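You operate a simulated robot arm through the tools that you are given. There is no shell and no other tool.

The job below is to be done with a simulated robot arm. You get a single attempt, and the scene is never put back.

TASK
Get the cured cube out of the cold sample mould and into the grey tray.
Fine: free the red clamp, slide the lid open and raise the cube with the lift knob; leave the heater off.

Only the result counts: the job must be done as asked and must still hold three seconds after the hand-in. Knocking over, shifting, dropping, spilling or breaking anything else fails it. A push-on lid holds only when it is set on centred and level and pressed home; a screw cap is set on level and turned clockwise until tight.

THE ROBOT
A 6-joint arm with a fingered hand, fixed in place. Base frame: the origin is at the foot of the arm, x ahead of it, y to its left, z up; the work surface is at about z = 820. Units: mm, degrees, N and s.
With the tool pointing down near the work surface it reaches from about 320 to 820 mm from the base axis. Its first joint turns from -166.0 to 166.0 degrees. Payload 4 kg.
Tool frame: the origin (TCP) lies between the finger pads and is the grasp point; the fingertips stand 26 mm ahead of it; z points along the fingers, y is the line along which they close. Largest opening 132 mm; the body of the gripper starts 73 mm behind the TCP. The gripper is a hand of 5 fingers: y runs from the thumb to the fingers, the wrist lies at [0, 0, -239] in the tool frame, and closing takes about 1.5 s.
Orientation is told as [roll, pitch, yaw] about the base's x, y, z axes, in that order, counted from this pose: with the fingers straight down and closing along the base's y, the tool's x points along the base's -x, its y along +y and its z along -z.

THE INTERFACE
- The arm moves only by the tool play_rows. Its argument "commands" is a list of rows, each a list of 3 entries, a list of its own where there are three numbers: the opening in per cent of the stroke, from 0 (shut) to 100 (fully open), then the shift along the tool's x, y, z in mm, then the turn, a rotation vector about the tool's x, y, z in degrees. In form: [[claw, [tx, ty, tz], [wx, wy, wz]], ...]. A call has 1 to 20 rows; each row is the pose to reach, as a shift and turn from the pose commanded when the call began, along the tool's axes at that moment. A row lasts 0.2 s, in which the tool goes at most 50 mm and 8.6 degrees; a call with a longer step from one row to the next is refused whole, and so is a gripper value outside its range. A pose out of reach is approached as far as the arm can. The call stops where the force on the tool passes 40 N (or 10 N more than at its start, if that is more) or the arm is blocked; 0.2 s more then pass. The fingers move at their own pace (about 45 mm/s each) and stop on an object; they squeeze with about 27 N. The grip force told is the motor's: it shows also when the fingers shut on nothing. Time passes only in rows, and 0.2 s behind the last, so rows that repeat a pose let the fingers close. The reply holds the time, the measured pose of the TCP, the force on the tool along the base axes, the opening and the grip force, in the units named above and with some noise, with the torque about the TCP (base axes, N m) and any sound that the robot's microphone picked up.
- Cameras (640 x 400 px; columns grow to the right, rows downward): "scene" is fixed at [400, 649.7, 1436.9]; the picture's right is [-0.95, -0.30, 0.00], its down [-0.25, 0.78, -0.57] and it looks along [0.17, -0.55, -0.82] (base axes); focal length 268 px, centre (320, 200). "wrist" rides on the gripper at [84, 2, -97] in the tool frame; the picture's right is [-0.02, 1.00, 0.00], its down [-0.75, -0.02, -0.66] and it looks along [-0.66, -0.01, 0.75] (tool axes); focal length 270 px, centre (320, 200). There is no depth. A picture from a camera that has moved, and an enlarged one, comes with that camera's place and axes in the base frame and with its lens.
- snapshot(camera): a new picture of that camera. The clock stands still meanwhile.
- set_grasp(shape): the hand has 5 fingers and takes this shape, open, in about a second: jaw (thumb against the fingers, like two jaws); tri (thumb and two fingers); tip (a fingertip pinch); poke (one finger out to press); point (the index stretched); flat (the hand flat); cup (the hand cupped); fist (a fist). The gripper value then closes the fingers along that shape, each until it touches; the sizes above hold for jaw. It gives what a move gives, with no picture.
- inspect(camera, box): a new picture of the part [left, top, right, bottom] of that camera's present view, enlarged. The clock stands still meanwhile.
- finish_job(): hands the job in; it is judged then, once.

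Places have to be worked out from the pictures, the camera data and where the tool is seen. Open the gripper and draw the arm clear of the work before you hand the job in, unless the task says otherwise.

The tools are called as name(argument=value, ...) on one line, values as JSON. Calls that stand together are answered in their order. play_rows: Moves the arm, as the interface text tells. Its arguments: {"type":"object","properties":{"commands":{"type":"array","items":{"type":"array"}}},"required":["commands"]} The other tools are called the same way: set_grasp (shape) gives the hand a shape; snapshot (camera) takes a picture; inspect (camera, box) takes an enlarged picture of a part of a camera's view; finish_job () hands the job in.

At the start:

```text
t: 0.0
eef_pos: [356.7, 256.3, 1122.3]
orientation: [0.1, 0.0, 0.0]
wrist_force: [0.2, 0.1, -0.4]
wrist_torque: [-0.01, -0.01, -0.03]
width: 131.8
grasp_force: 0.0
shape: jaw
```

scene: 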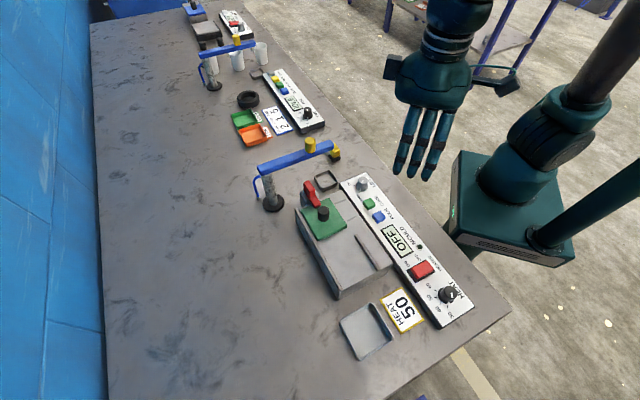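
wrist: 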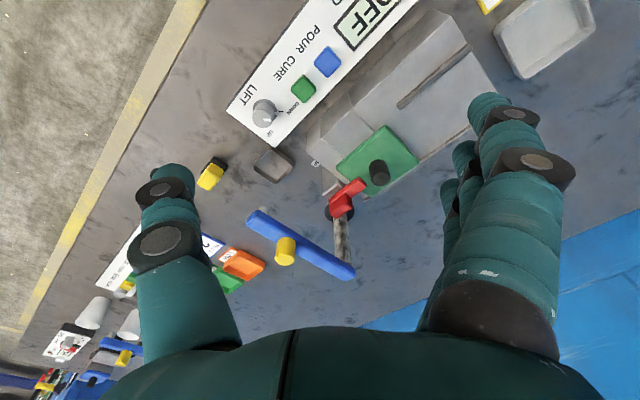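

I start with enlarged views of the moulding machine, to find the clamp, lid, lift knob and tray.

inspect(camera="scene", box=[240, 130, 400, 230])

inspect(camera="scene", box=[280, 160, 500, 360])

inspect(camera="wrist", box=[220, 0, 620, 260])

inspect(camera="wrist", box=[220, 80, 420, 220])

```text
4.00 times, centred on (320, 180) of scene
camera zoom: at [400.0, 649.7, 1436.9], right [-0.95, -0.3, 0.0], down [-0.25, 0.78, -0.57], along [0.17, -0.55, -0.82], focal length 1071 px, centre (320, 280)
```

zoom: 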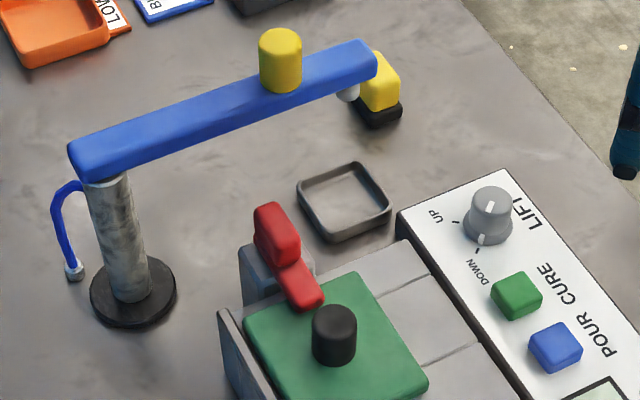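

```text
2.00 times, centred on (390, 260) of scene
camera zoom: at [400.0, 649.7, 1436.9], right [-0.95, -0.3, 0.0], down [-0.25, 0.78, -0.57], along [0.17, -0.55, -0.82], focal length 535 px, centre (180, 80)
```

zoom: 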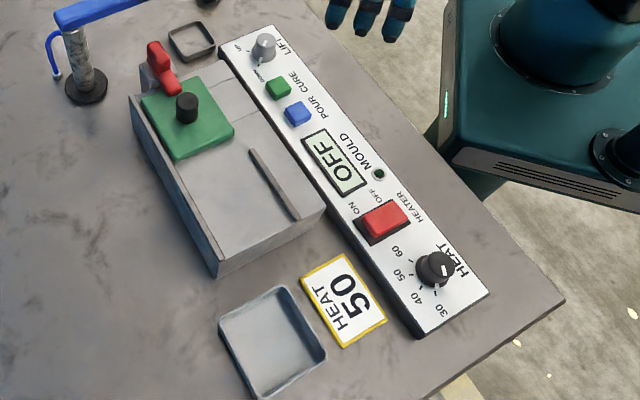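

```text
1.54 times, centred on (420, 130) of wrist
camera zoom: at [271.4, 258.4, 1217.5], right [0.02, 1.0, 0.0], down [0.75, -0.02, 0.66], along [0.66, -0.01, -0.75], focal length 416 px, centre (166, 308)
```

zoom: 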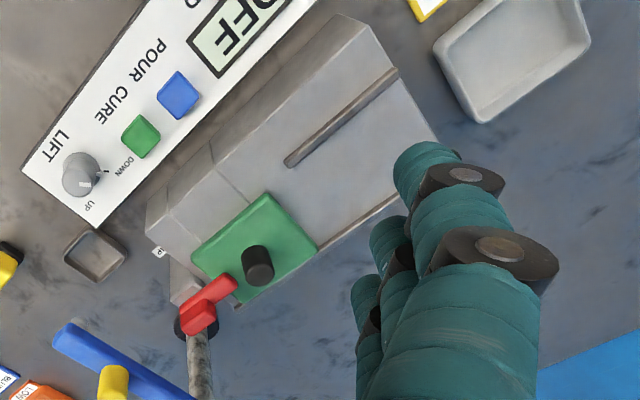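

```text
2.86 times, centred on (320, 150) of wrist
camera zoom: at [271.4, 258.4, 1217.5], right [0.02, 1.0, 0.0], down [0.75, -0.02, 0.66], along [0.66, -0.01, -0.75], focal length 772 px, centre (320, 343)
```

zoom: 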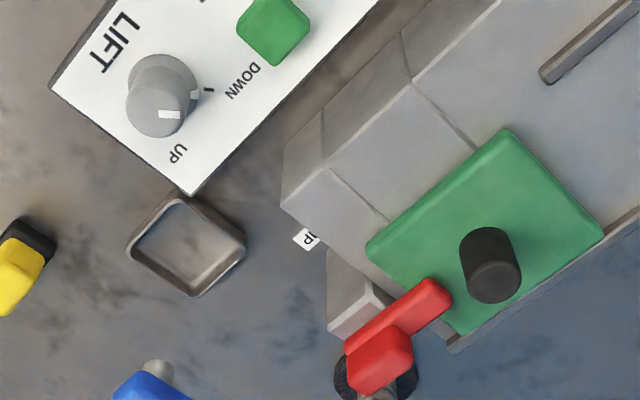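

The lid's black knob top triangulates to about (489, 337, 930), the lift knob top to about (426, 180, 873), and the grey tray to about (337, 528, 820). I'll bring the hand nearer, staying high, for a closer look at the clamp and lid.

play_rows(commands=[[100, [-30, 15, 0], [0, 0, 0]], [100, [-60, 30, 0], [0, 0, 0]], [100, [-90, 45, 10], [0, 0, 0]], [100, [-110, 45, 30], [0, 0, 0]], [100, [-110, 45, 50], [0, 0, 0]]])

snapshot(camera="wrist")

snapshot(camera="scene")

```text
t: 1.2
eef_pos: [466.7, 300.4, 1071.6]
orientation: [-0.1, 0.0, 0.1]
wrist_force: [0.3, -0.1, -0.6]
wrist_torque: [-0.02, -0.04, -0.02]
width: 131.8
grasp_force: 0.0
shape: jaw
```

```text
taken
camera wrist: at [381.6, 303.0, 1167.4], right [0.02, 1.0, 0.0], down [0.75, -0.02, 0.66], along [0.66, -0.01, -0.75], focal length 270 px, centre (320, 200)
```

wrist: 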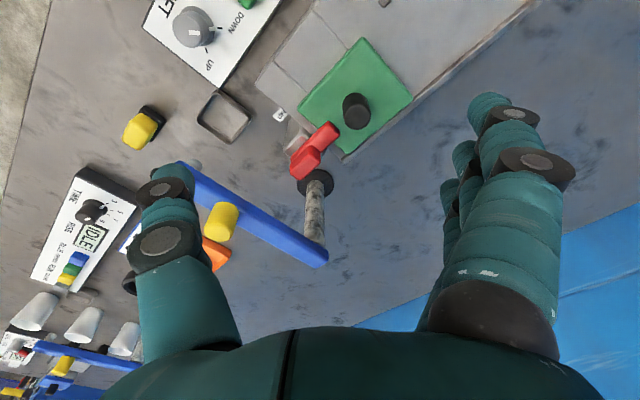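

```text
taken
```

scene: 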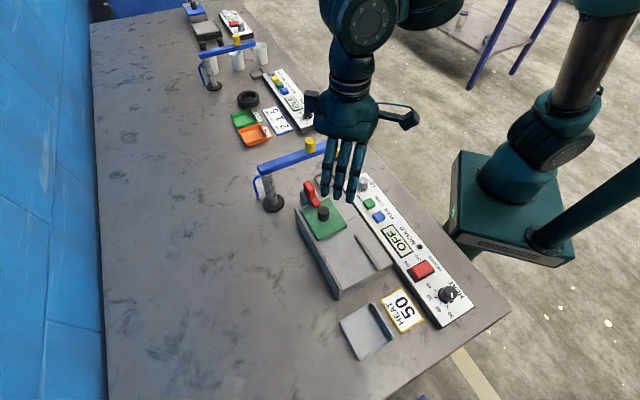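

The clamp and lid are now centred below the camera, so I enlarge them.

inspect(camera="wrist", box=[240, 30, 420, 200])

inspect(camera="wrist", box=[140, 0, 300, 100])

inspect(camera="scene", box=[290, 175, 370, 225])

```text
2.35 times, centred on (330, 115) of wrist
camera zoom: at [381.6, 303.0, 1167.4], right [0.02, 1.0, 0.0], down [0.75, -0.02, 0.66], along [0.66, -0.01, -0.75], focal length 636 px, centre (296, 400)
```

zoom: 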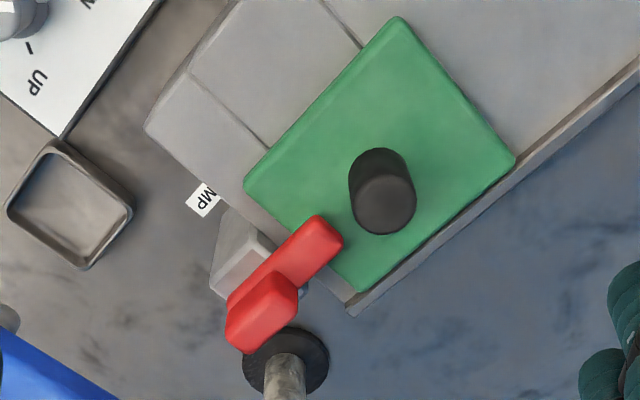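

```text
4.00 times, centred on (220, 50) of wrist
camera zoom: at [381.6, 303.0, 1167.4], right [0.02, 1.0, 0.0], down [0.75, -0.02, 0.66], along [0.66, -0.01, -0.75], focal length 1081 px, centre (720, 800)
```

zoom: 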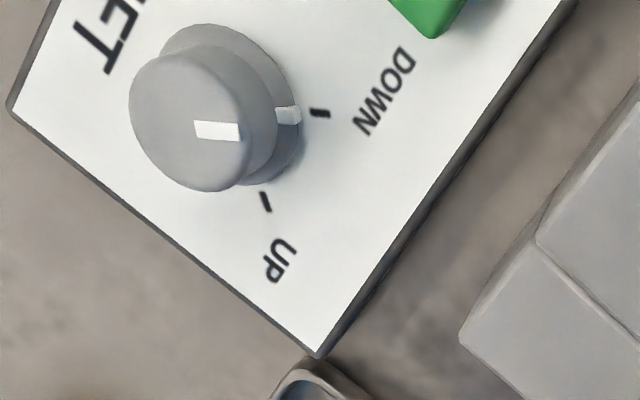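

```text
8.00 times, centred on (330, 200) of scene
camera zoom: at [400.0, 649.7, 1436.9], right [-0.95, -0.3, 0.0], down [-0.25, 0.78, -0.57], along [0.17, -0.55, -0.82], focal length 2142 px, centre (240, 200)
```

zoom: 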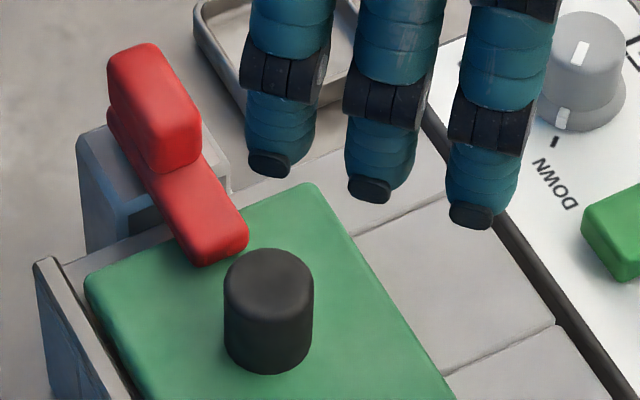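

The clamp is a red bar on a block at the mould's near end, with an upright grip. Its tip is at about (510, 316, 913), and the mould's long axis runs about 135° from base x. I'll turn the hand 45° to line up with the mould and view the clamp from its side.

play_rows(commands=[[100, [-10, 0, 8], [0, 0, -8]], [100, [-20, 0, 16], [0, 0, -16]], [100, [-30, 0, 24], [0, 0, -24]], [100, [-40, 0, 32], [0, 0, -32]], [100, [-50, 0, 40], [0, 0, -40]], [100, [-53, 0, 50], [0, 0, -45]]])

snapshot(camera="wrist")

inspect(camera="wrist", box=[220, 60, 400, 200])

```text
t: 2.6
eef_pos: [519.8, 302.2, 1021.0]
orientation: [0.0, 0.0, 45.1]
wrist_force: [0.0, 0.1, 0.4]
wrist_torque: [-0.01, 0.02, 0.04]
width: 131.8
grasp_force: 0.0
shape: jaw
```

```text
taken
camera wrist: at [458.3, 242.4, 1116.9], right [-0.69, 0.72, 0.0], down [0.54, 0.52, 0.66], along [0.47, 0.46, -0.75], focal length 270 px, centre (320, 200)
```

wrist: 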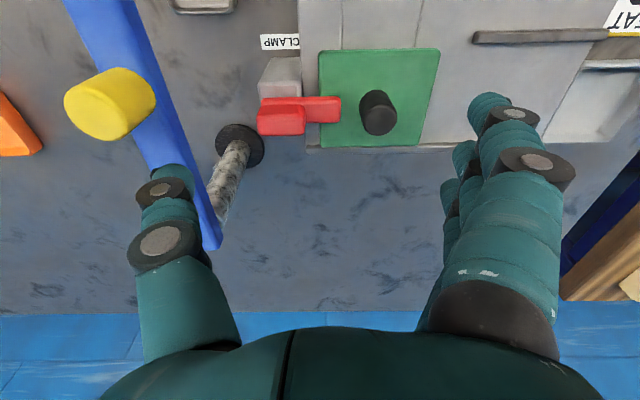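

```text
2.86 times, centred on (310, 130) of wrist
camera zoom: at [458.3, 242.4, 1116.9], right [-0.69, 0.72, 0.0], down [0.54, 0.52, 0.66], along [0.47, 0.46, -0.75], focal length 772 px, centre (349, 400)
```

zoom: 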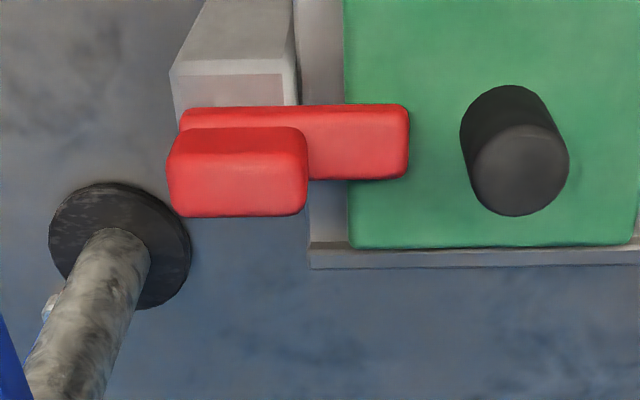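

The clamp grip stands over its pedestal at about (542, 284), top z about 934, with the bar lying along the mould's axis. Before planning contact I check how the fingers are laid out, using the scene camera.

inspect(camera="scene", box=[240, 80, 400, 230])

snapshot(camera="scene")

```text
2.67 times, centred on (320, 155) of scene
camera zoom: at [400.0, 649.7, 1436.9], right [-0.95, -0.3, 0.0], down [-0.25, 0.78, -0.57], along [0.17, -0.55, -0.82], focal length 714 px, centre (320, 320)
```

zoom: 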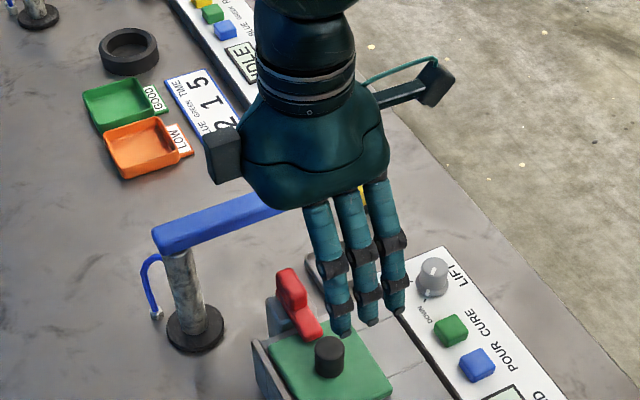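

```text
taken
```

scene: 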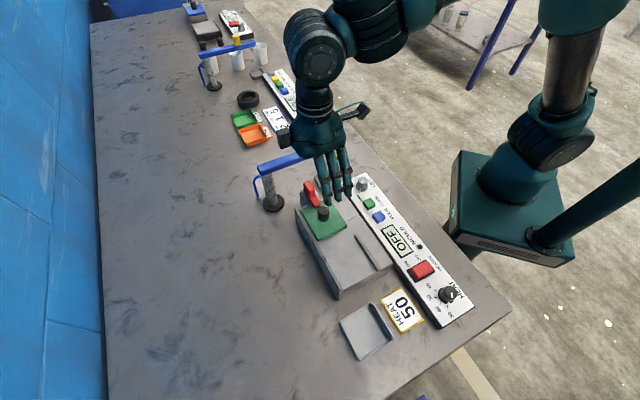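

The jaw shape has a thumb facing three or more fingers in a row, about 60 mm wide. At the current height I'll turn the hand to yaw −45°, so it closes across the clamp's narrow grip, and centre it above the grip.

play_rows(commands=[[45, [0, -3, 0], [0, 0, 8.2]], [45, [-1, -6, 0], [0, 0, 16.4]], [45, [-1, -9, 0], [0, 0, 24.6]], [45, [-2, -12, 0], [0, 0, 32.8]], [45, [-2, -15, 0], [0, 0, 41]], [45, [-3, -18, 0], [0, 0, 49.2]], [45, [-3, -21, 0], [0, 0, 57.4]], [45, [-3, -24, 0], [0, 0, 65.6]], [45, [-4, -26, 0], [0, 0, 73.8]], [45, [-4, -28, 0], [0, 0, 82]], [45, [-4, -28, 0], [0, 0, 90]]])

snapshot(camera="wrist")

inspect(camera="scene", box=[240, 80, 400, 230])

```text
t: 5.0
eef_pos: [542.5, 284.3, 1022.1]
orientation: [0.0, -0.1, -45.1]
wrist_force: [0.3, 0.2, 0.0]
wrist_torque: [-0.04, 0.02, 0.0]
width: 60.6
grasp_force: 0.1
shape: jaw
```

```text
taken
camera wrist: at [483.3, 345.8, 1117.5], right [0.72, 0.69, 0.0], down [0.52, -0.54, 0.66], along [0.45, -0.48, -0.75], focal length 270 px, centre (320, 200)
```

wrist: 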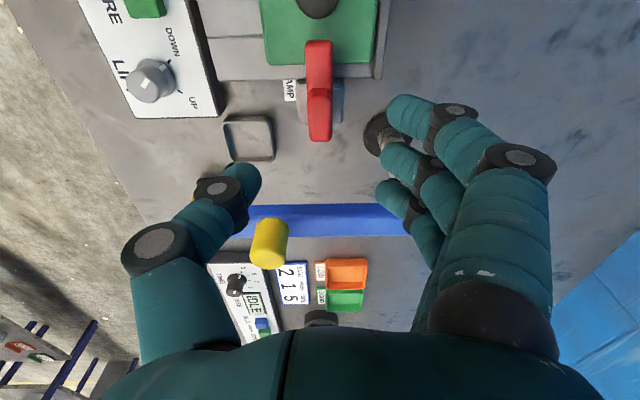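

```text
2.67 times, centred on (320, 155) of scene
camera zoom: at [400.0, 649.7, 1436.9], right [-0.95, -0.3, 0.0], down [-0.25, 0.78, -0.57], along [0.17, -0.55, -0.82], focal length 714 px, centre (320, 320)
```

zoom: 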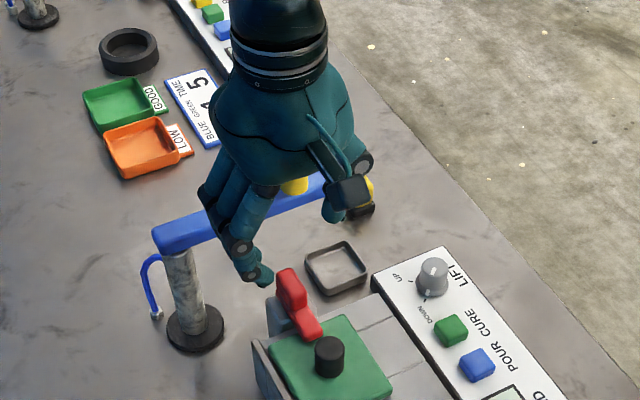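

The grip should be directly below the hand now. I enlarge the view to check the alignment.

inspect(camera="wrist", box=[240, 20, 400, 160])

```text
2.86 times, centred on (320, 90) of wrist
camera zoom: at [483.3, 345.8, 1117.5], right [0.72, 0.69, 0.0], down [0.52, -0.54, 0.66], along [0.45, -0.48, -0.75], focal length 772 px, centre (320, 514)
```

zoom: 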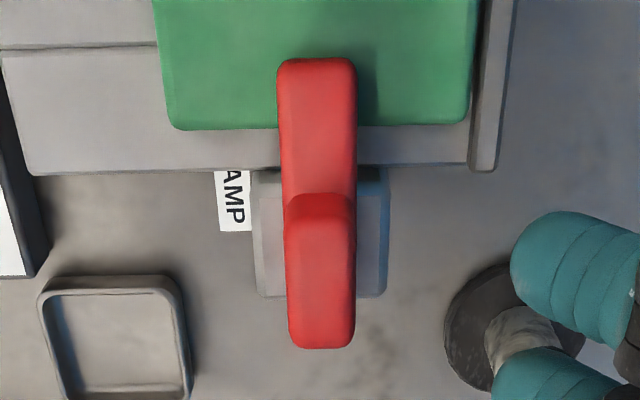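

The grip and its square pedestal are centred under the hand to within about 2 mm. I lower the hand so the fingers straddle the grip, then close on it gently.

play_rows(commands=[[45, [-2, 0, 20], [0, 0, 0]], [45, [-2, 0, 40], [0, 0, 0]], [45, [-2, 0, 60], [0, 0, 0]], [45, [-2, 0, 75], [0, 0, 0]], [45, [-2, 0, 84], [0, 0, 0]]])

inspect(camera="scene", box=[240, 120, 400, 230])

snapshot(camera="wrist")

```text
t: 6.2
eef_pos: [543.5, 284.2, 939.3]
orientation: [-0.1, 0.0, -44.9]
wrist_force: [0.7, 0.0, -0.1]
wrist_torque: [-0.02, 0.01, 0.0]
width: 60.3
grasp_force: 0.0
shape: jaw
```

```text
3.64 times, centred on (320, 175) of scene
camera zoom: at [400.0, 649.7, 1436.9], right [-0.95, -0.3, 0.0], down [-0.25, 0.78, -0.57], along [0.17, -0.55, -0.82], focal length 974 px, centre (320, 291)
```

zoom: 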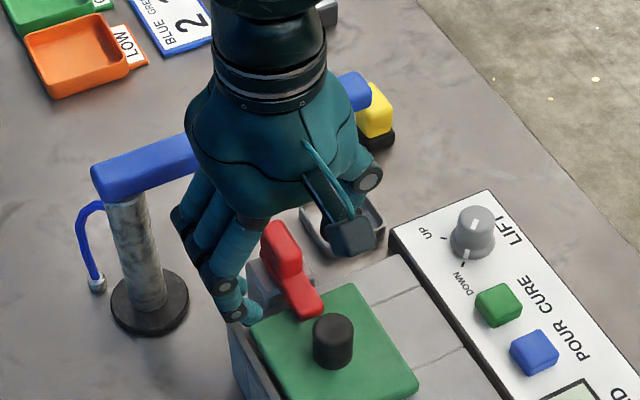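

```text
taken
camera wrist: at [484.6, 345.4, 1033.2], right [0.72, 0.69, 0.0], down [0.52, -0.54, 0.66], along [0.46, -0.47, -0.75], focal length 270 px, centre (320, 200)
```

wrist: 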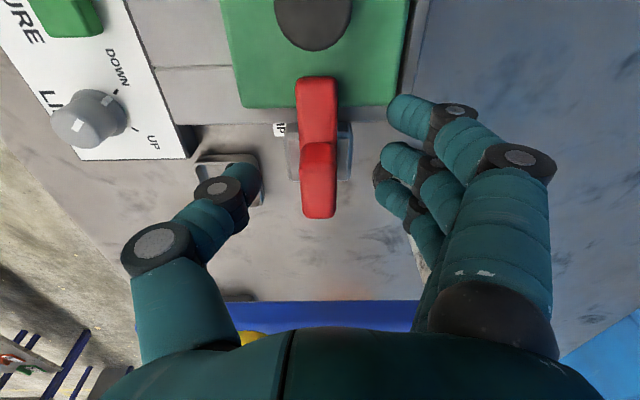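

There is no contact yet and the grip lies between thumb and fingers. I close on it.

play_rows(commands=[[10, [0, 0, 0], [0, 0, 0]], [10, [0, 0, 0], [0, 0, 0]], [10, [0, 0, 0], [0, 0, 0]], [5, [0, 0, 0], [0, 0, 0]], [0, [0, 0, 0], [0, 0, 0]], [0, [0, 0, 0], [0, 0, 0]]])

snapshot(camera="wrist")

```text
t: 7.6
eef_pos: [543.7, 283.5, 938.1]
orientation: [-0.1, 0.0, -45.0]
wrist_force: [-4.5, -1.2, -0.8]
wrist_torque: [0.1, 0.03, -0.06]
width: 7.8
grasp_force: 26.8
shape: jaw
```

```text
taken
camera wrist: at [484.2, 345.2, 1033.2], right [0.72, 0.69, 0.0], down [0.52, -0.54, 0.66], along [0.45, -0.48, -0.75], focal length 270 px, centre (320, 200)
```

wrist: 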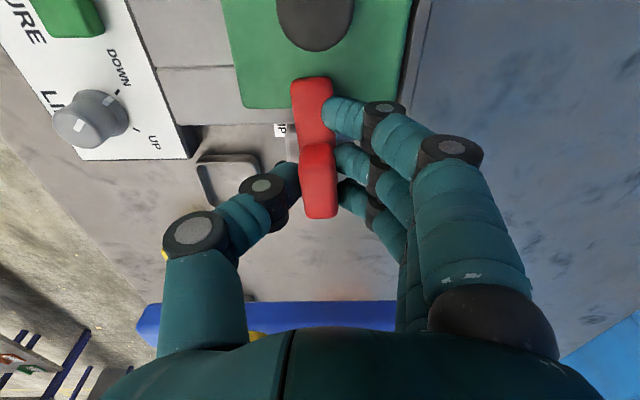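

Closing nudged the bar's tip sideways by a few pixels, which points to a swivel about a vertical pivot under the grip. I'll twist counter-clockwise from above in small steps and watch the torque.

play_rows(commands=[[0, [0, 0, 0], [0, 0, -5]], [0, [0, 0, 0], [0, 0, -10]], [0, [0, 0, 0], [0, 0, -15]], [0, [0, 0, 0], [0, 0, -20]]])

snapshot(camera="wrist")

inspect(camera="scene", box=[240, 120, 400, 230])

```text
t: 8.6
eef_pos: [543.4, 284.3, 937.5]
orientation: [-0.1, 0.1, -24.9]
wrist_force: [-13.6, -8.5, -5.0]
wrist_torque: [-0.07, 0.17, -0.06]
width: 7.6
grasp_force: 27.0
shape: jaw
```

```text
taken
camera wrist: at [466.8, 320.9, 1033.4], right [0.44, 0.9, 0.0], down [0.68, -0.33, 0.66], along [0.59, -0.29, -0.75], focal length 270 px, centre (320, 200)
```

wrist: 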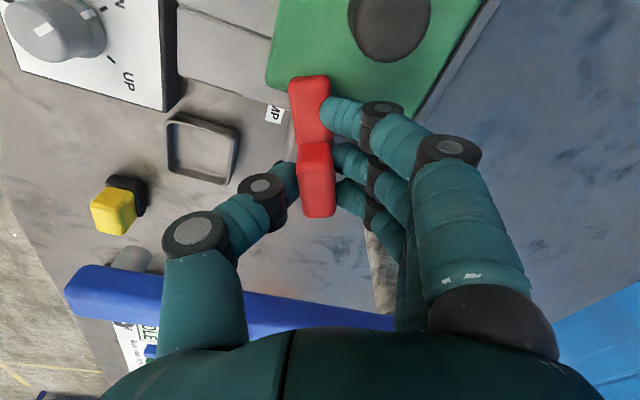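

```text
3.64 times, centred on (320, 175) of scene
camera zoom: at [400.0, 649.7, 1436.9], right [-0.95, -0.3, 0.0], down [-0.25, 0.78, -0.57], along [0.17, -0.55, -0.82], focal length 974 px, centre (320, 291)
```

zoom: 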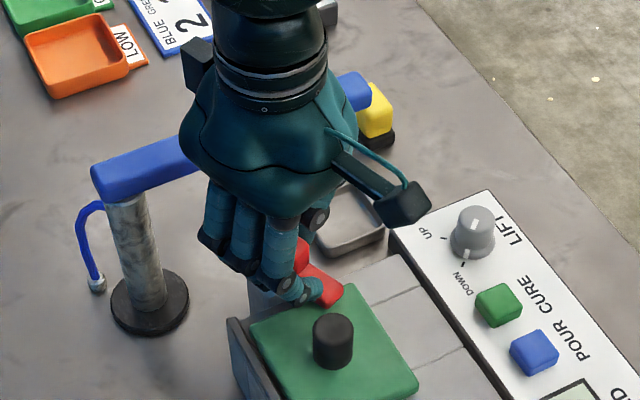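

The lever swivels freely with the hand. I continue the turn toward 90°, watching the force.

play_rows(commands=[[0, [0, 0, 0], [0, 0, -7]], [0, [0, 0, 0], [0, 0, -14]], [0, [0, 0, 0], [0, 0, -21]], [0, [0, 0, 0], [0, 0, -28]], [0, [0, 0, 0], [0, 0, -35]]])

```text
t: 9.8
eef_pos: [542.8, 281.1, 938.2]
orientation: [-0.1, 0.1, 10.1]
wrist_force: [-18.9, -23.0, -2.4]
wrist_torque: [-0.33, 0.31, -0.06]
width: 7.3
grasp_force: 27.2
shape: jaw
```

A side force of about 30 N has built up, so I shift the hand a few millimetres with it to relieve it, and keep turning.

play_rows(commands=[[0, [2.5, -2.6, 0], [0, 0, 0]], [0, [2.5, -2.6, 0], [0, 0, -6]], [0, [2.5, -2.6, 0], [0, 0, -12]], [0, [2.5, -2.6, 0], [0, 0, -18]]])

snapshot(camera="wrist")

inspect(camera="scene", box=[240, 120, 400, 230])

```text
t: 10.8
eef_pos: [542.3, 279.5, 937.6]
orientation: [0.1, -0.1, 28.1]
wrist_force: [-0.1, -11.7, -4.0]
wrist_torque: [-0.25, -0.17, -0.19]
width: 6.9
grasp_force: 26.8
shape: jaw
```

```text
taken
camera wrist: at [466.0, 241.5, 1033.4], right [-0.45, 0.89, 0.0], down [0.67, 0.34, 0.66], along [0.59, 0.3, -0.75], focal length 270 px, centre (320, 200)
```

wrist: 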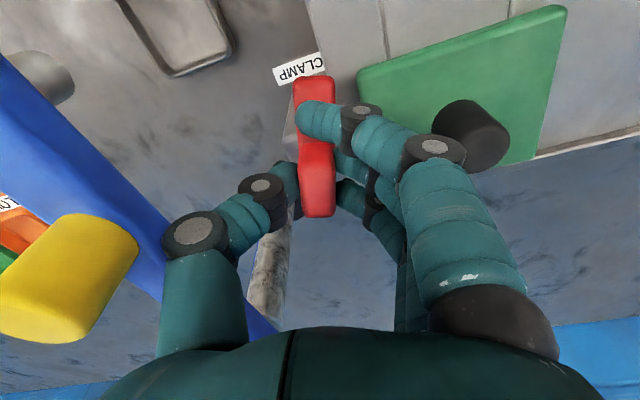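

```text
3.64 times, centred on (320, 175) of scene
camera zoom: at [400.0, 649.7, 1436.9], right [-0.95, -0.3, 0.0], down [-0.25, 0.78, -0.57], along [0.17, -0.55, -0.82], focal length 974 px, centre (320, 291)
```

zoom: 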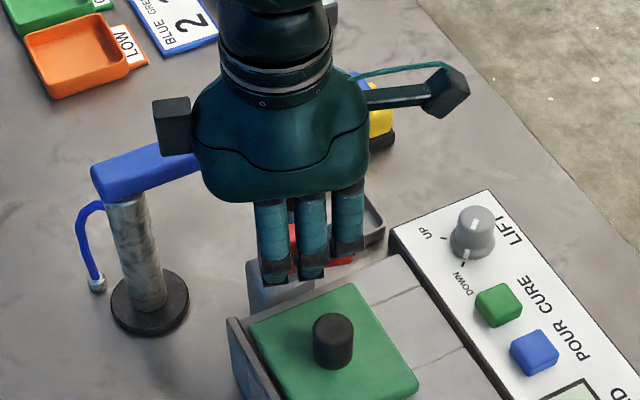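

The bar has cleared the lid after about 73°. I finish the turn to about 93° so the clamp is fully free.

play_rows(commands=[[0, [1.0, -1.0, 0], [0, 0, -6]], [0, [1.0, -1.0, 0], [0, 0, -12]], [0, [1.0, -1.0, 0], [0, 0, -17]], [0, [1.0, -1.0, 0], [0, 0, -21]]])

snapshot(camera="wrist")

```text
t: 11.8
eef_pos: [540.3, 278.0, 938.2]
orientation: [0.1, 0.0, 49.1]
wrist_force: [-16.7, -6.0, 12.8]
wrist_torque: [-1.36, -2.15, -1.07]
width: 3.9
grasp_force: 26.7
shape: jaw
```

```text
taken
camera wrist: at [483.6, 216.2, 1034.1], right [-0.74, 0.67, 0.0], down [0.5, 0.56, 0.66], along [0.44, 0.49, -0.75], focal length 270 px, centre (320, 200)
```

wrist: 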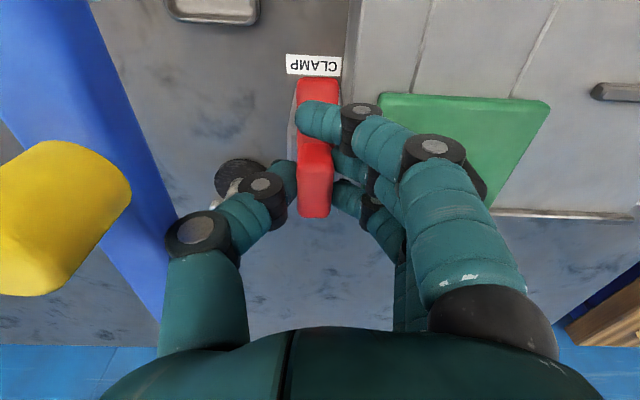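

Torque has risen, so the lever is at its stop at about 90°. I open the fingers slightly to release it, then check.

play_rows(commands=[[20, [0, 0, 0], [0, 0, 3]], [38, [0, 0, 0], [0, 0, 3]], [38, [0, 0, 0], [0, 0, 3]], [38, [0, 0, 0], [0, 0, 3]]])

snapshot(camera="wrist")

inspect(camera="scene", box=[240, 120, 400, 230])

```text
t: 12.8
eef_pos: [538.5, 284.4, 937.3]
orientation: [0.3, 0.2, 46.8]
wrist_force: [-21.3, 17.5, -3.0]
wrist_torque: [-0.47, -0.53, -0.08]
width: 39.3
grasp_force: 0.1
shape: jaw
stopped in row 4: the force on the tool passed its limit at 41 N (the readings are from after the stop); the commanded pose is now the measured one
```

```text
taken
camera wrist: at [477.5, 222.9, 1032.4], right [-0.71, 0.7, 0.01], down [0.53, 0.54, 0.66], along [0.46, 0.47, -0.76], focal length 270 px, centre (320, 200)
```

wrist: 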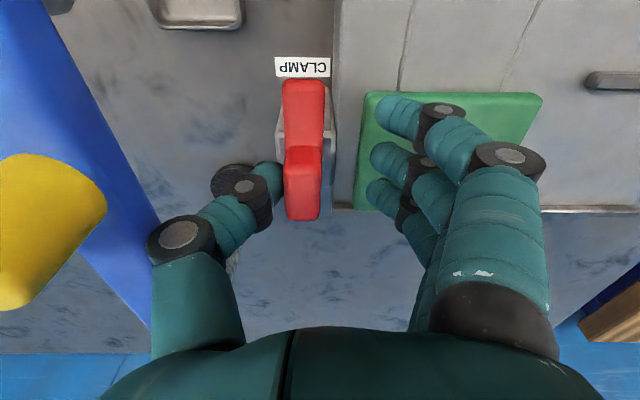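

```text
3.64 times, centred on (320, 175) of scene
camera zoom: at [400.0, 649.7, 1436.9], right [-0.95, -0.3, 0.0], down [-0.25, 0.78, -0.57], along [0.17, -0.55, -0.82], focal length 974 px, centre (320, 291)
```

zoom: 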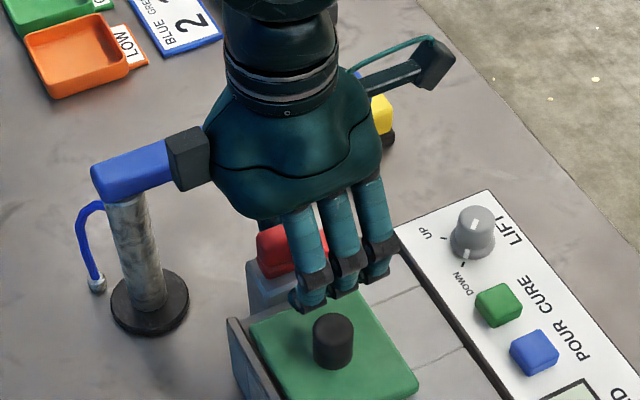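

The clamp is fully swung clear, but on opening the thumb pressed on something on the beam side, pushing the tool toward the lid. I ease a few millimetres that way and lift straight up, then check that nothing was shifted.

play_rows(commands=[[38, [0, 4, 0], [0, 0, 0]], [38, [0, 6, -3], [0, 0, 0]], [38, [0, 6, -8], [0, 0, 0]]])

snapshot(camera="wrist")

```text
t: 13.6
eef_pos: [534.6, 283.1, 947.5]
orientation: [0.1, 0.0, 46.3]
wrist_force: [-7.3, 7.8, 2.4]
wrist_torque: [-0.39, -0.36, 0.01]
width: 45.4
grasp_force: 0.0
shape: jaw
```

```text
taken
camera wrist: at [475.2, 223.8, 1042.1], right [-0.71, 0.7, 0.0], down [0.53, 0.53, 0.66], along [0.46, 0.47, -0.75], focal length 270 px, centre (320, 200)
```

wrist: 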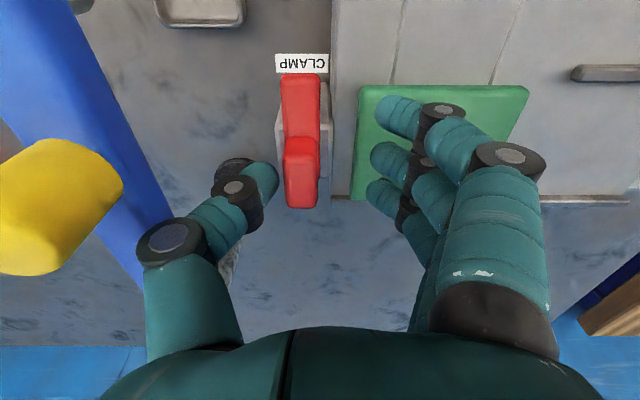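

Force is down to about 10 N. I continue straight up to clear everything.

play_rows(commands=[[38, [0, 3, -6], [0, 0, 0]], [38, [0, 4, -20], [0, 0, 0]], [38, [0, 4, -45], [0, 0, 0]], [38, [0, 4, -75], [0, 0, 0]], [38, [0, 4, -105], [0, 0, 0]]])

snapshot(camera="wrist")

inspect(camera="scene", box=[240, 120, 400, 230])

```text
t: 14.8
eef_pos: [531.2, 288.3, 1049.4]
orientation: [0.1, 0.2, 46.3]
wrist_force: [-0.2, -1.1, -0.5]
wrist_torque: [0.01, 0.02, -0.01]
width: 49.8
grasp_force: 0.1
shape: jaw
```

```text
taken
camera wrist: at [471.6, 228.4, 1145.5], right [-0.71, 0.7, 0.0], down [0.53, 0.53, 0.66], along [0.46, 0.47, -0.75], focal length 270 px, centre (320, 200)
```

wrist: 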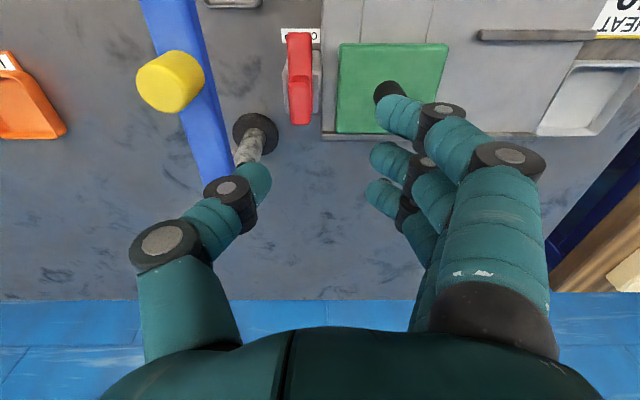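

```text
3.64 times, centred on (320, 175) of scene
camera zoom: at [400.0, 649.7, 1436.9], right [-0.95, -0.3, 0.0], down [-0.25, 0.78, -0.57], along [0.17, -0.55, -0.82], focal length 974 px, centre (320, 291)
```

zoom: 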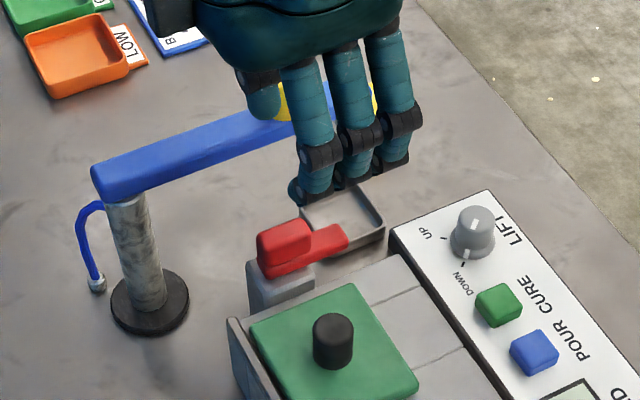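

The clamp now points off the lid and the beam looks unmoved. Next I position above the lid's black knob at about (489, 337), with the closing line along the slide direction.

play_rows(commands=[[45, [-2, 20, 0], [0, 0, 0.5]], [45, [-4, 42, 0], [0, 0, 1]], [45, [-6, 64, 0], [0, 0, 1.3]], [45, [-6, 64, 30], [0, 0, 1.3]], [45, [-6, 64, 55], [0, 0, 1.3]]])

snapshot(camera="wrist")

inspect(camera="scene", box=[240, 120, 400, 230])

```text
t: 16.0
eef_pos: [490.1, 335.9, 995.0]
orientation: [0.1, 0.0, 45.1]
wrist_force: [0.3, 0.5, 0.2]
wrist_torque: [-0.03, -0.03, -0.02]
width: 58.5
grasp_force: 0.0
shape: jaw
```

```text
taken
camera wrist: at [428.2, 278.1, 1091.0], right [-0.69, 0.72, 0.0], down [0.54, 0.52, 0.66], along [0.47, 0.46, -0.75], focal length 270 px, centre (320, 200)
```

wrist: 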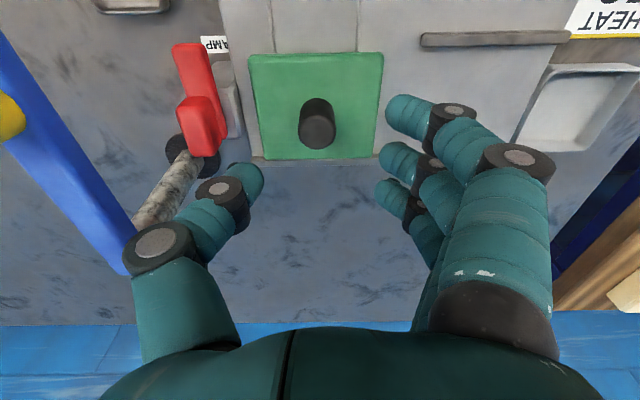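

```text
3.64 times, centred on (320, 175) of scene
camera zoom: at [400.0, 649.7, 1436.9], right [-0.95, -0.3, 0.0], down [-0.25, 0.78, -0.57], along [0.17, -0.55, -0.82], focal length 974 px, centre (320, 291)
```

zoom: 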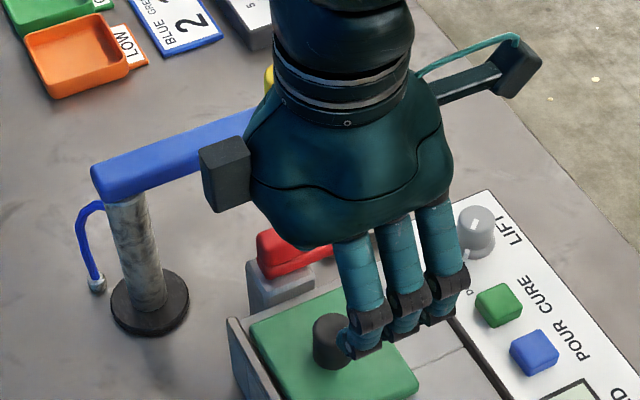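

The knob sits about 3 mm toward the camera and 2 mm toward the clamp from the hand's axis. I correct for that and descend to straddle it, staying above the lid surface.

play_rows(commands=[[45, [5, -2, 15], [0, 0, 0]], [45, [5, -2, 30], [0, 0, 0]], [45, [5, -2, 45], [0, 0, 0]], [45, [5, -2, 56], [0, 0, 0]]])

snapshot(camera="wrist")

inspect(camera="scene", box=[240, 120, 400, 230])

```text
t: 17.0
eef_pos: [486.7, 331.1, 940.2]
orientation: [0.2, 0.1, 45.1]
wrist_force: [0.2, -0.3, -0.3]
wrist_torque: [-0.02, 0.02, 0.0]
width: 58.5
grasp_force: 0.1
shape: jaw
```

```text
taken
camera wrist: at [425.0, 272.2, 1034.7], right [-0.69, 0.72, 0.0], down [0.54, 0.52, 0.66], along [0.47, 0.46, -0.75], focal length 270 px, centre (320, 200)
```

wrist: 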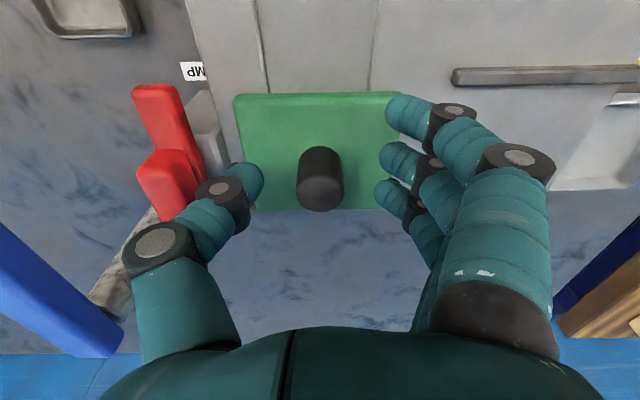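

```text
3.64 times, centred on (320, 175) of scene
camera zoom: at [400.0, 649.7, 1436.9], right [-0.95, -0.3, 0.0], down [-0.25, 0.78, -0.57], along [0.17, -0.55, -0.82], focal length 974 px, centre (320, 291)
```

zoom: 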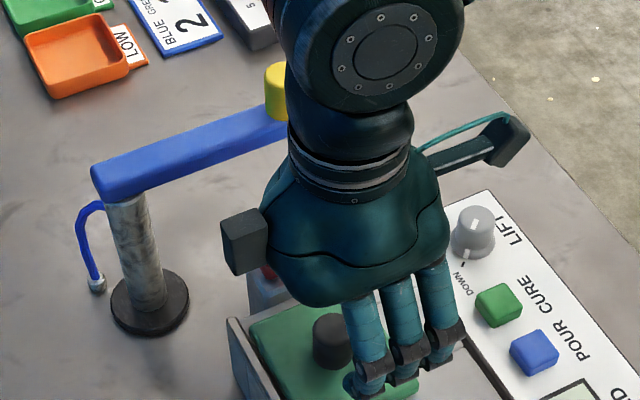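

The knob is between the thumb and the second and third fingers. I close on it.

play_rows(commands=[[10, [0, 0, 2], [0, 0, 0]], [5, [0, 0, 2], [0, 0, 0]], [0, [0, 0, 2], [0, 0, 0]], [0, [0, 0, 2], [0, 0, 0]], [0, [0, 0, 2], [0, 0, 0]], [0, [0, 0, 2], [0, 0, 0]]])

snapshot(camera="wrist")

```text
t: 18.4
eef_pos: [487.1, 330.4, 936.3]
orientation: [0.3, 0.1, 45.2]
wrist_force: [-1.8, -3.9, -2.9]
wrist_torque: [0.08, 0.04, -0.02]
width: 3.1
grasp_force: 26.5
shape: jaw
```

```text
taken
camera wrist: at [425.0, 271.7, 1032.7], right [-0.69, 0.72, 0.0], down [0.54, 0.52, 0.66], along [0.47, 0.46, -0.75], focal length 270 px, centre (320, 200)
```

wrist: 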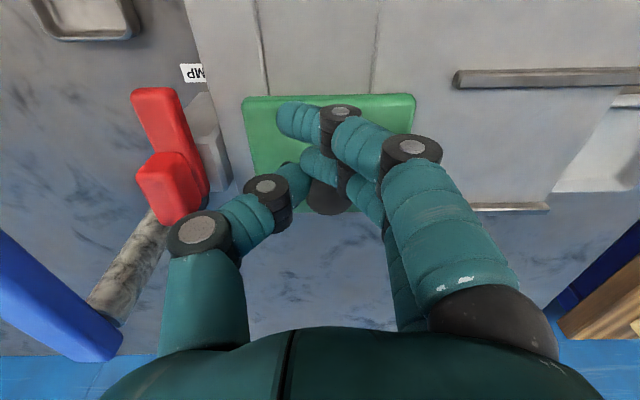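

The lid already shifted about 5 mm as the hand closed, so it is free. I draw the knob along the slide direction in small steps, watching the force.

play_rows(commands=[[0, [0, 8, 0], [0, 0, 0]], [0, [0, 16, 0], [0, 0, 0]], [0, [0, 24, 0], [0, 0, 0]], [0, [0, 32, 0], [0, 0, 0]], [0, [0, 40, 0], [0, 0, 0]]])

snapshot(camera="wrist")

inspect(camera="scene", box=[240, 140, 440, 280])

```text
t: 19.6
eef_pos: [459.9, 359.1, 937.2]
orientation: [0.1, 0.4, 45.1]
wrist_force: [-22.3, -22.3, -5.1]
wrist_torque: [-0.16, 0.35, 0.15]
width: 3.2
grasp_force: 26.7
shape: jaw
```

```text
taken
camera wrist: at [398.7, 300.1, 1033.1], right [-0.69, 0.72, 0.0], down [0.55, 0.52, 0.65], along [0.47, 0.46, -0.76], focal length 270 px, centre (320, 200)
```

wrist: 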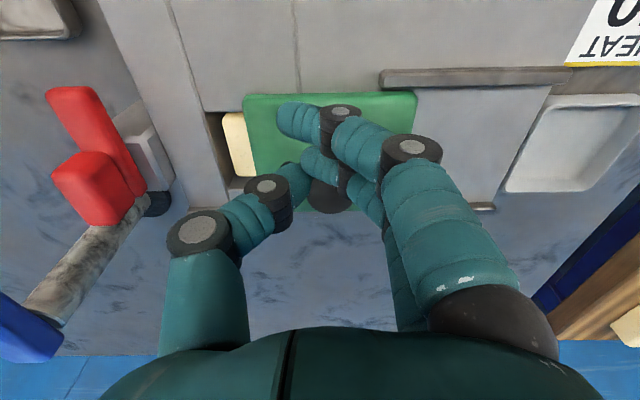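

```text
2.86 times, centred on (340, 210) of scene
camera zoom: at [400.0, 649.7, 1436.9], right [-0.95, -0.3, 0.0], down [-0.25, 0.78, -0.57], along [0.17, -0.55, -0.82], focal length 765 px, centre (263, 171)
```

zoom: 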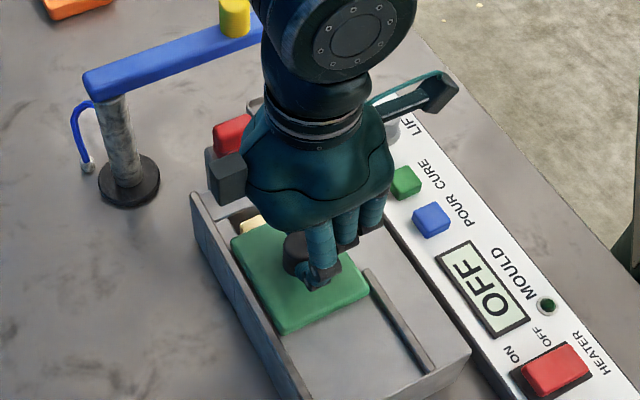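

The lid is opening and the cream-coloured cube is showing. There is about 31 N of side load toward the panel, so I shift the path 2–3 mm that way and continue.

play_rows(commands=[[0, [1.5, 0, 0], [0, 0, 0]], [0, [3, 0, 0], [0, 0, 0]], [0, [3, 3, 0], [0, 0, 0]]])

```text
t: 20.4
eef_pos: [457.2, 358.4, 937.8]
orientation: [0.3, -0.1, 45.0]
wrist_force: [1.4, 0.3, -8.9]
wrist_torque: [0.12, 0.08, 0.0]
width: 2.4
grasp_force: 26.5
shape: jaw
```

The side load is gone. I continue the slide with a slight drift toward the panel.

play_rows(commands=[[0, [0.3, 8, 0], [0, 0, 0]], [0, [0.6, 16, 0], [0, 0, 0]], [0, [0.9, 24, 0], [0, 0, 0]], [0, [0.9, 24, 0], [0, 0, 0]]])

snapshot(camera="wrist")

inspect(camera="scene", box=[240, 140, 440, 280])

```text
t: 21.4
eef_pos: [438.3, 376.4, 936.9]
orientation: [0.2, 0.0, 45.1]
wrist_force: [7.3, 8.0, 0.3]
wrist_torque: [0.29, -0.03, -0.06]
width: 2.2
grasp_force: 27.4
shape: jaw
```

```text
taken
camera wrist: at [376.9, 317.5, 1033.1], right [-0.69, 0.72, 0.0], down [0.54, 0.52, 0.66], along [0.47, 0.46, -0.75], focal length 270 px, centre (320, 200)
```

wrist: 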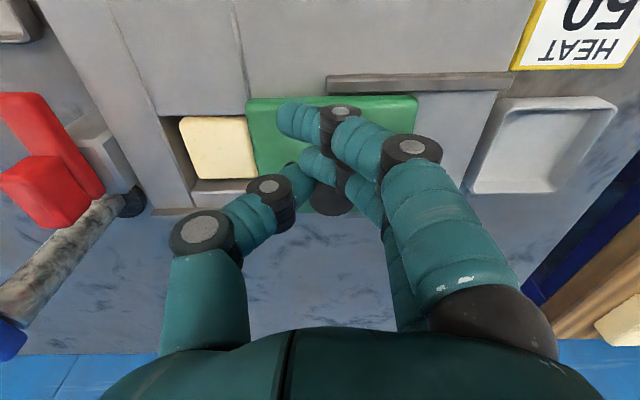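

```text
2.86 times, centred on (340, 210) of scene
camera zoom: at [400.0, 649.7, 1436.9], right [-0.95, -0.3, 0.0], down [-0.25, 0.78, -0.57], along [0.17, -0.55, -0.82], focal length 765 px, centre (263, 171)
```

zoom: 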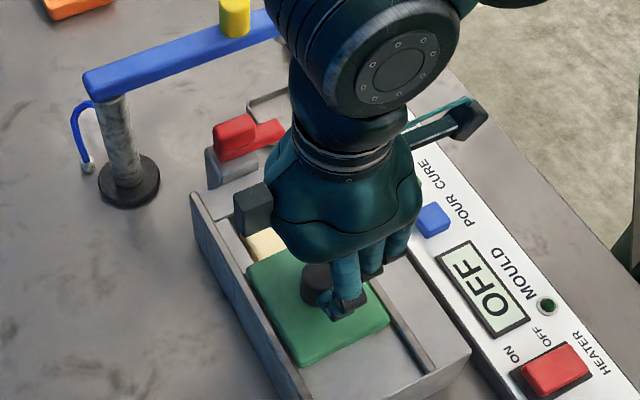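

The cube is nearly exposed. I slide further until the cavity is fully open.

play_rows(commands=[[0, [-0.8, 8, 0], [0, 0, 0]], [0, [-0.8, 16, 0], [0, 0, 0]], [0, [-0.8, 24, 0], [0, 0, 0]], [0, [-0.8, 30, 0], [0, 0, 0]], [0, [-0.8, 30, 0], [0, 0, 0]]])

snapshot(camera="wrist")

inspect(camera="scene", box=[240, 140, 440, 280])

```text
t: 22.6
eef_pos: [418.5, 396.5, 937.3]
orientation: [0.1, 0.0, 44.9]
wrist_force: [9.9, -7.2, 3.3]
wrist_torque: [0.0, -0.15, -0.07]
width: 3.1
grasp_force: 26.8
shape: jaw
```

```text
taken
camera wrist: at [356.5, 338.7, 1033.2], right [-0.69, 0.72, 0.0], down [0.55, 0.52, 0.66], along [0.47, 0.46, -0.75], focal length 270 px, centre (320, 200)
```

wrist: 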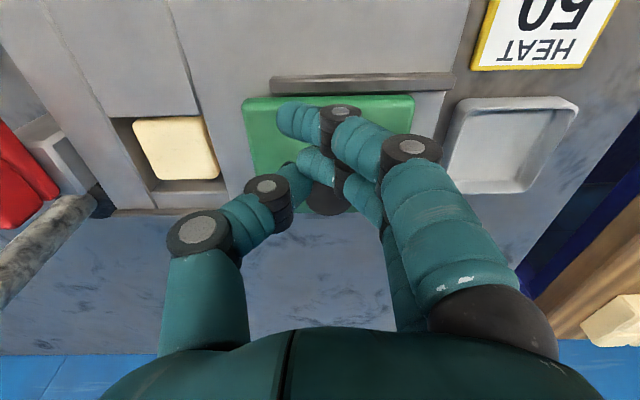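

```text
2.86 times, centred on (340, 210) of scene
camera zoom: at [400.0, 649.7, 1436.9], right [-0.95, -0.3, 0.0], down [-0.25, 0.78, -0.57], along [0.17, -0.55, -0.82], focal length 765 px, centre (263, 171)
```

zoom: 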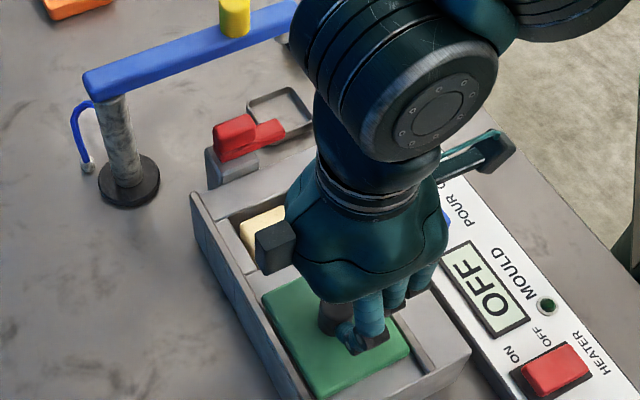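

The cavity is fully open and there is still room at the far end. I slide the lid another 12 mm for finger clearance.

play_rows(commands=[[0, [0, 6, 0], [0, 0, 0]], [0, [0, 12, 0], [0, 0, 0]], [0, [0, 12, 0], [0, 0, 0]]])

snapshot(camera="wrist")

```text
t: 23.4
eef_pos: [412.8, 402.9, 937.7]
orientation: [-0.1, 0.0, 44.5]
wrist_force: [16.0, -21.3, 5.8]
wrist_torque: [-0.38, -0.32, -0.11]
width: 6.6
grasp_force: 26.7
shape: jaw
stopped in row 3: the force on the tool passed its limit at 40 N (the readings are from after the stop); the commanded pose is now the measured one
```

```text
taken
camera wrist: at [350.0, 344.9, 1033.9], right [-0.69, 0.73, 0.0], down [0.55, 0.52, 0.66], along [0.48, 0.45, -0.75], focal length 270 px, centre (320, 200)
```

wrist: 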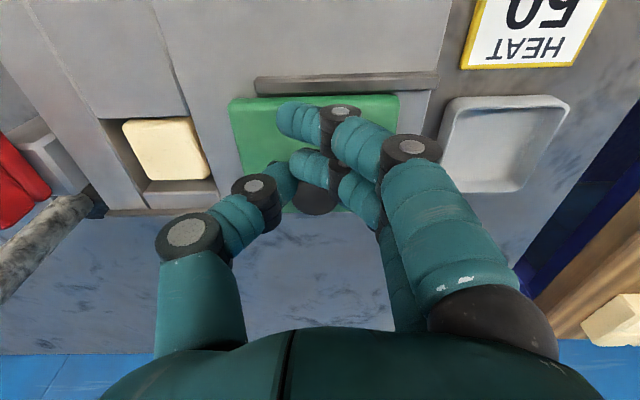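

The lid has reached its end stop. I open the fingers and lift clear.

play_rows(commands=[[20, [0, -2, 0], [0, 0, 0]], [45, [0, -2, 0], [0, 0, 0]], [45, [0, -2, 0], [0, 0, 0]], [45, [0, -2, 0], [0, 0, 0]], [45, [0, -2, -20], [0, 0, 0]], [45, [0, -2, -50], [0, 0, 0]], [45, [0, -2, -90], [0, 0, 0]], [45, [0, -2, -130], [0, 0, 0]]])

snapshot(camera="wrist")

snapshot(camera="scene")

```text
t: 25.1
eef_pos: [414.1, 404.3, 1070.8]
orientation: [0.0, 0.1, 44.8]
wrist_force: [-0.6, 0.7, 0.6]
wrist_torque: [0.01, 0.02, -0.02]
width: 58.6
grasp_force: 0.1
shape: jaw
```

```text
taken
camera wrist: at [351.3, 345.6, 1166.7], right [-0.69, 0.72, 0.0], down [0.55, 0.52, 0.66], along [0.47, 0.45, -0.75], focal length 270 px, centre (320, 200)
```

wrist: 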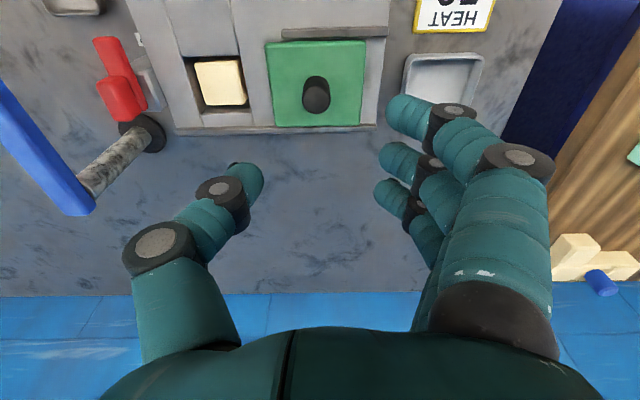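

```text
taken
```

scene: 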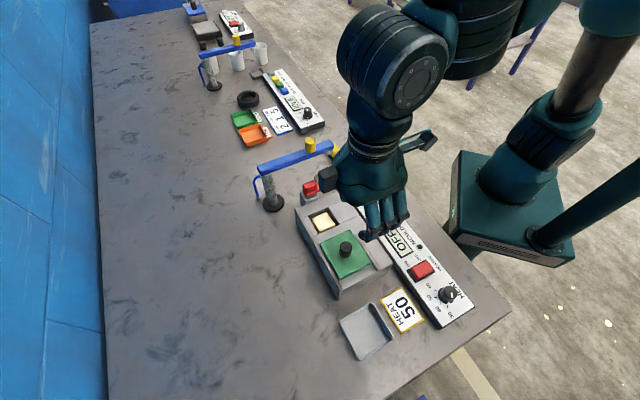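

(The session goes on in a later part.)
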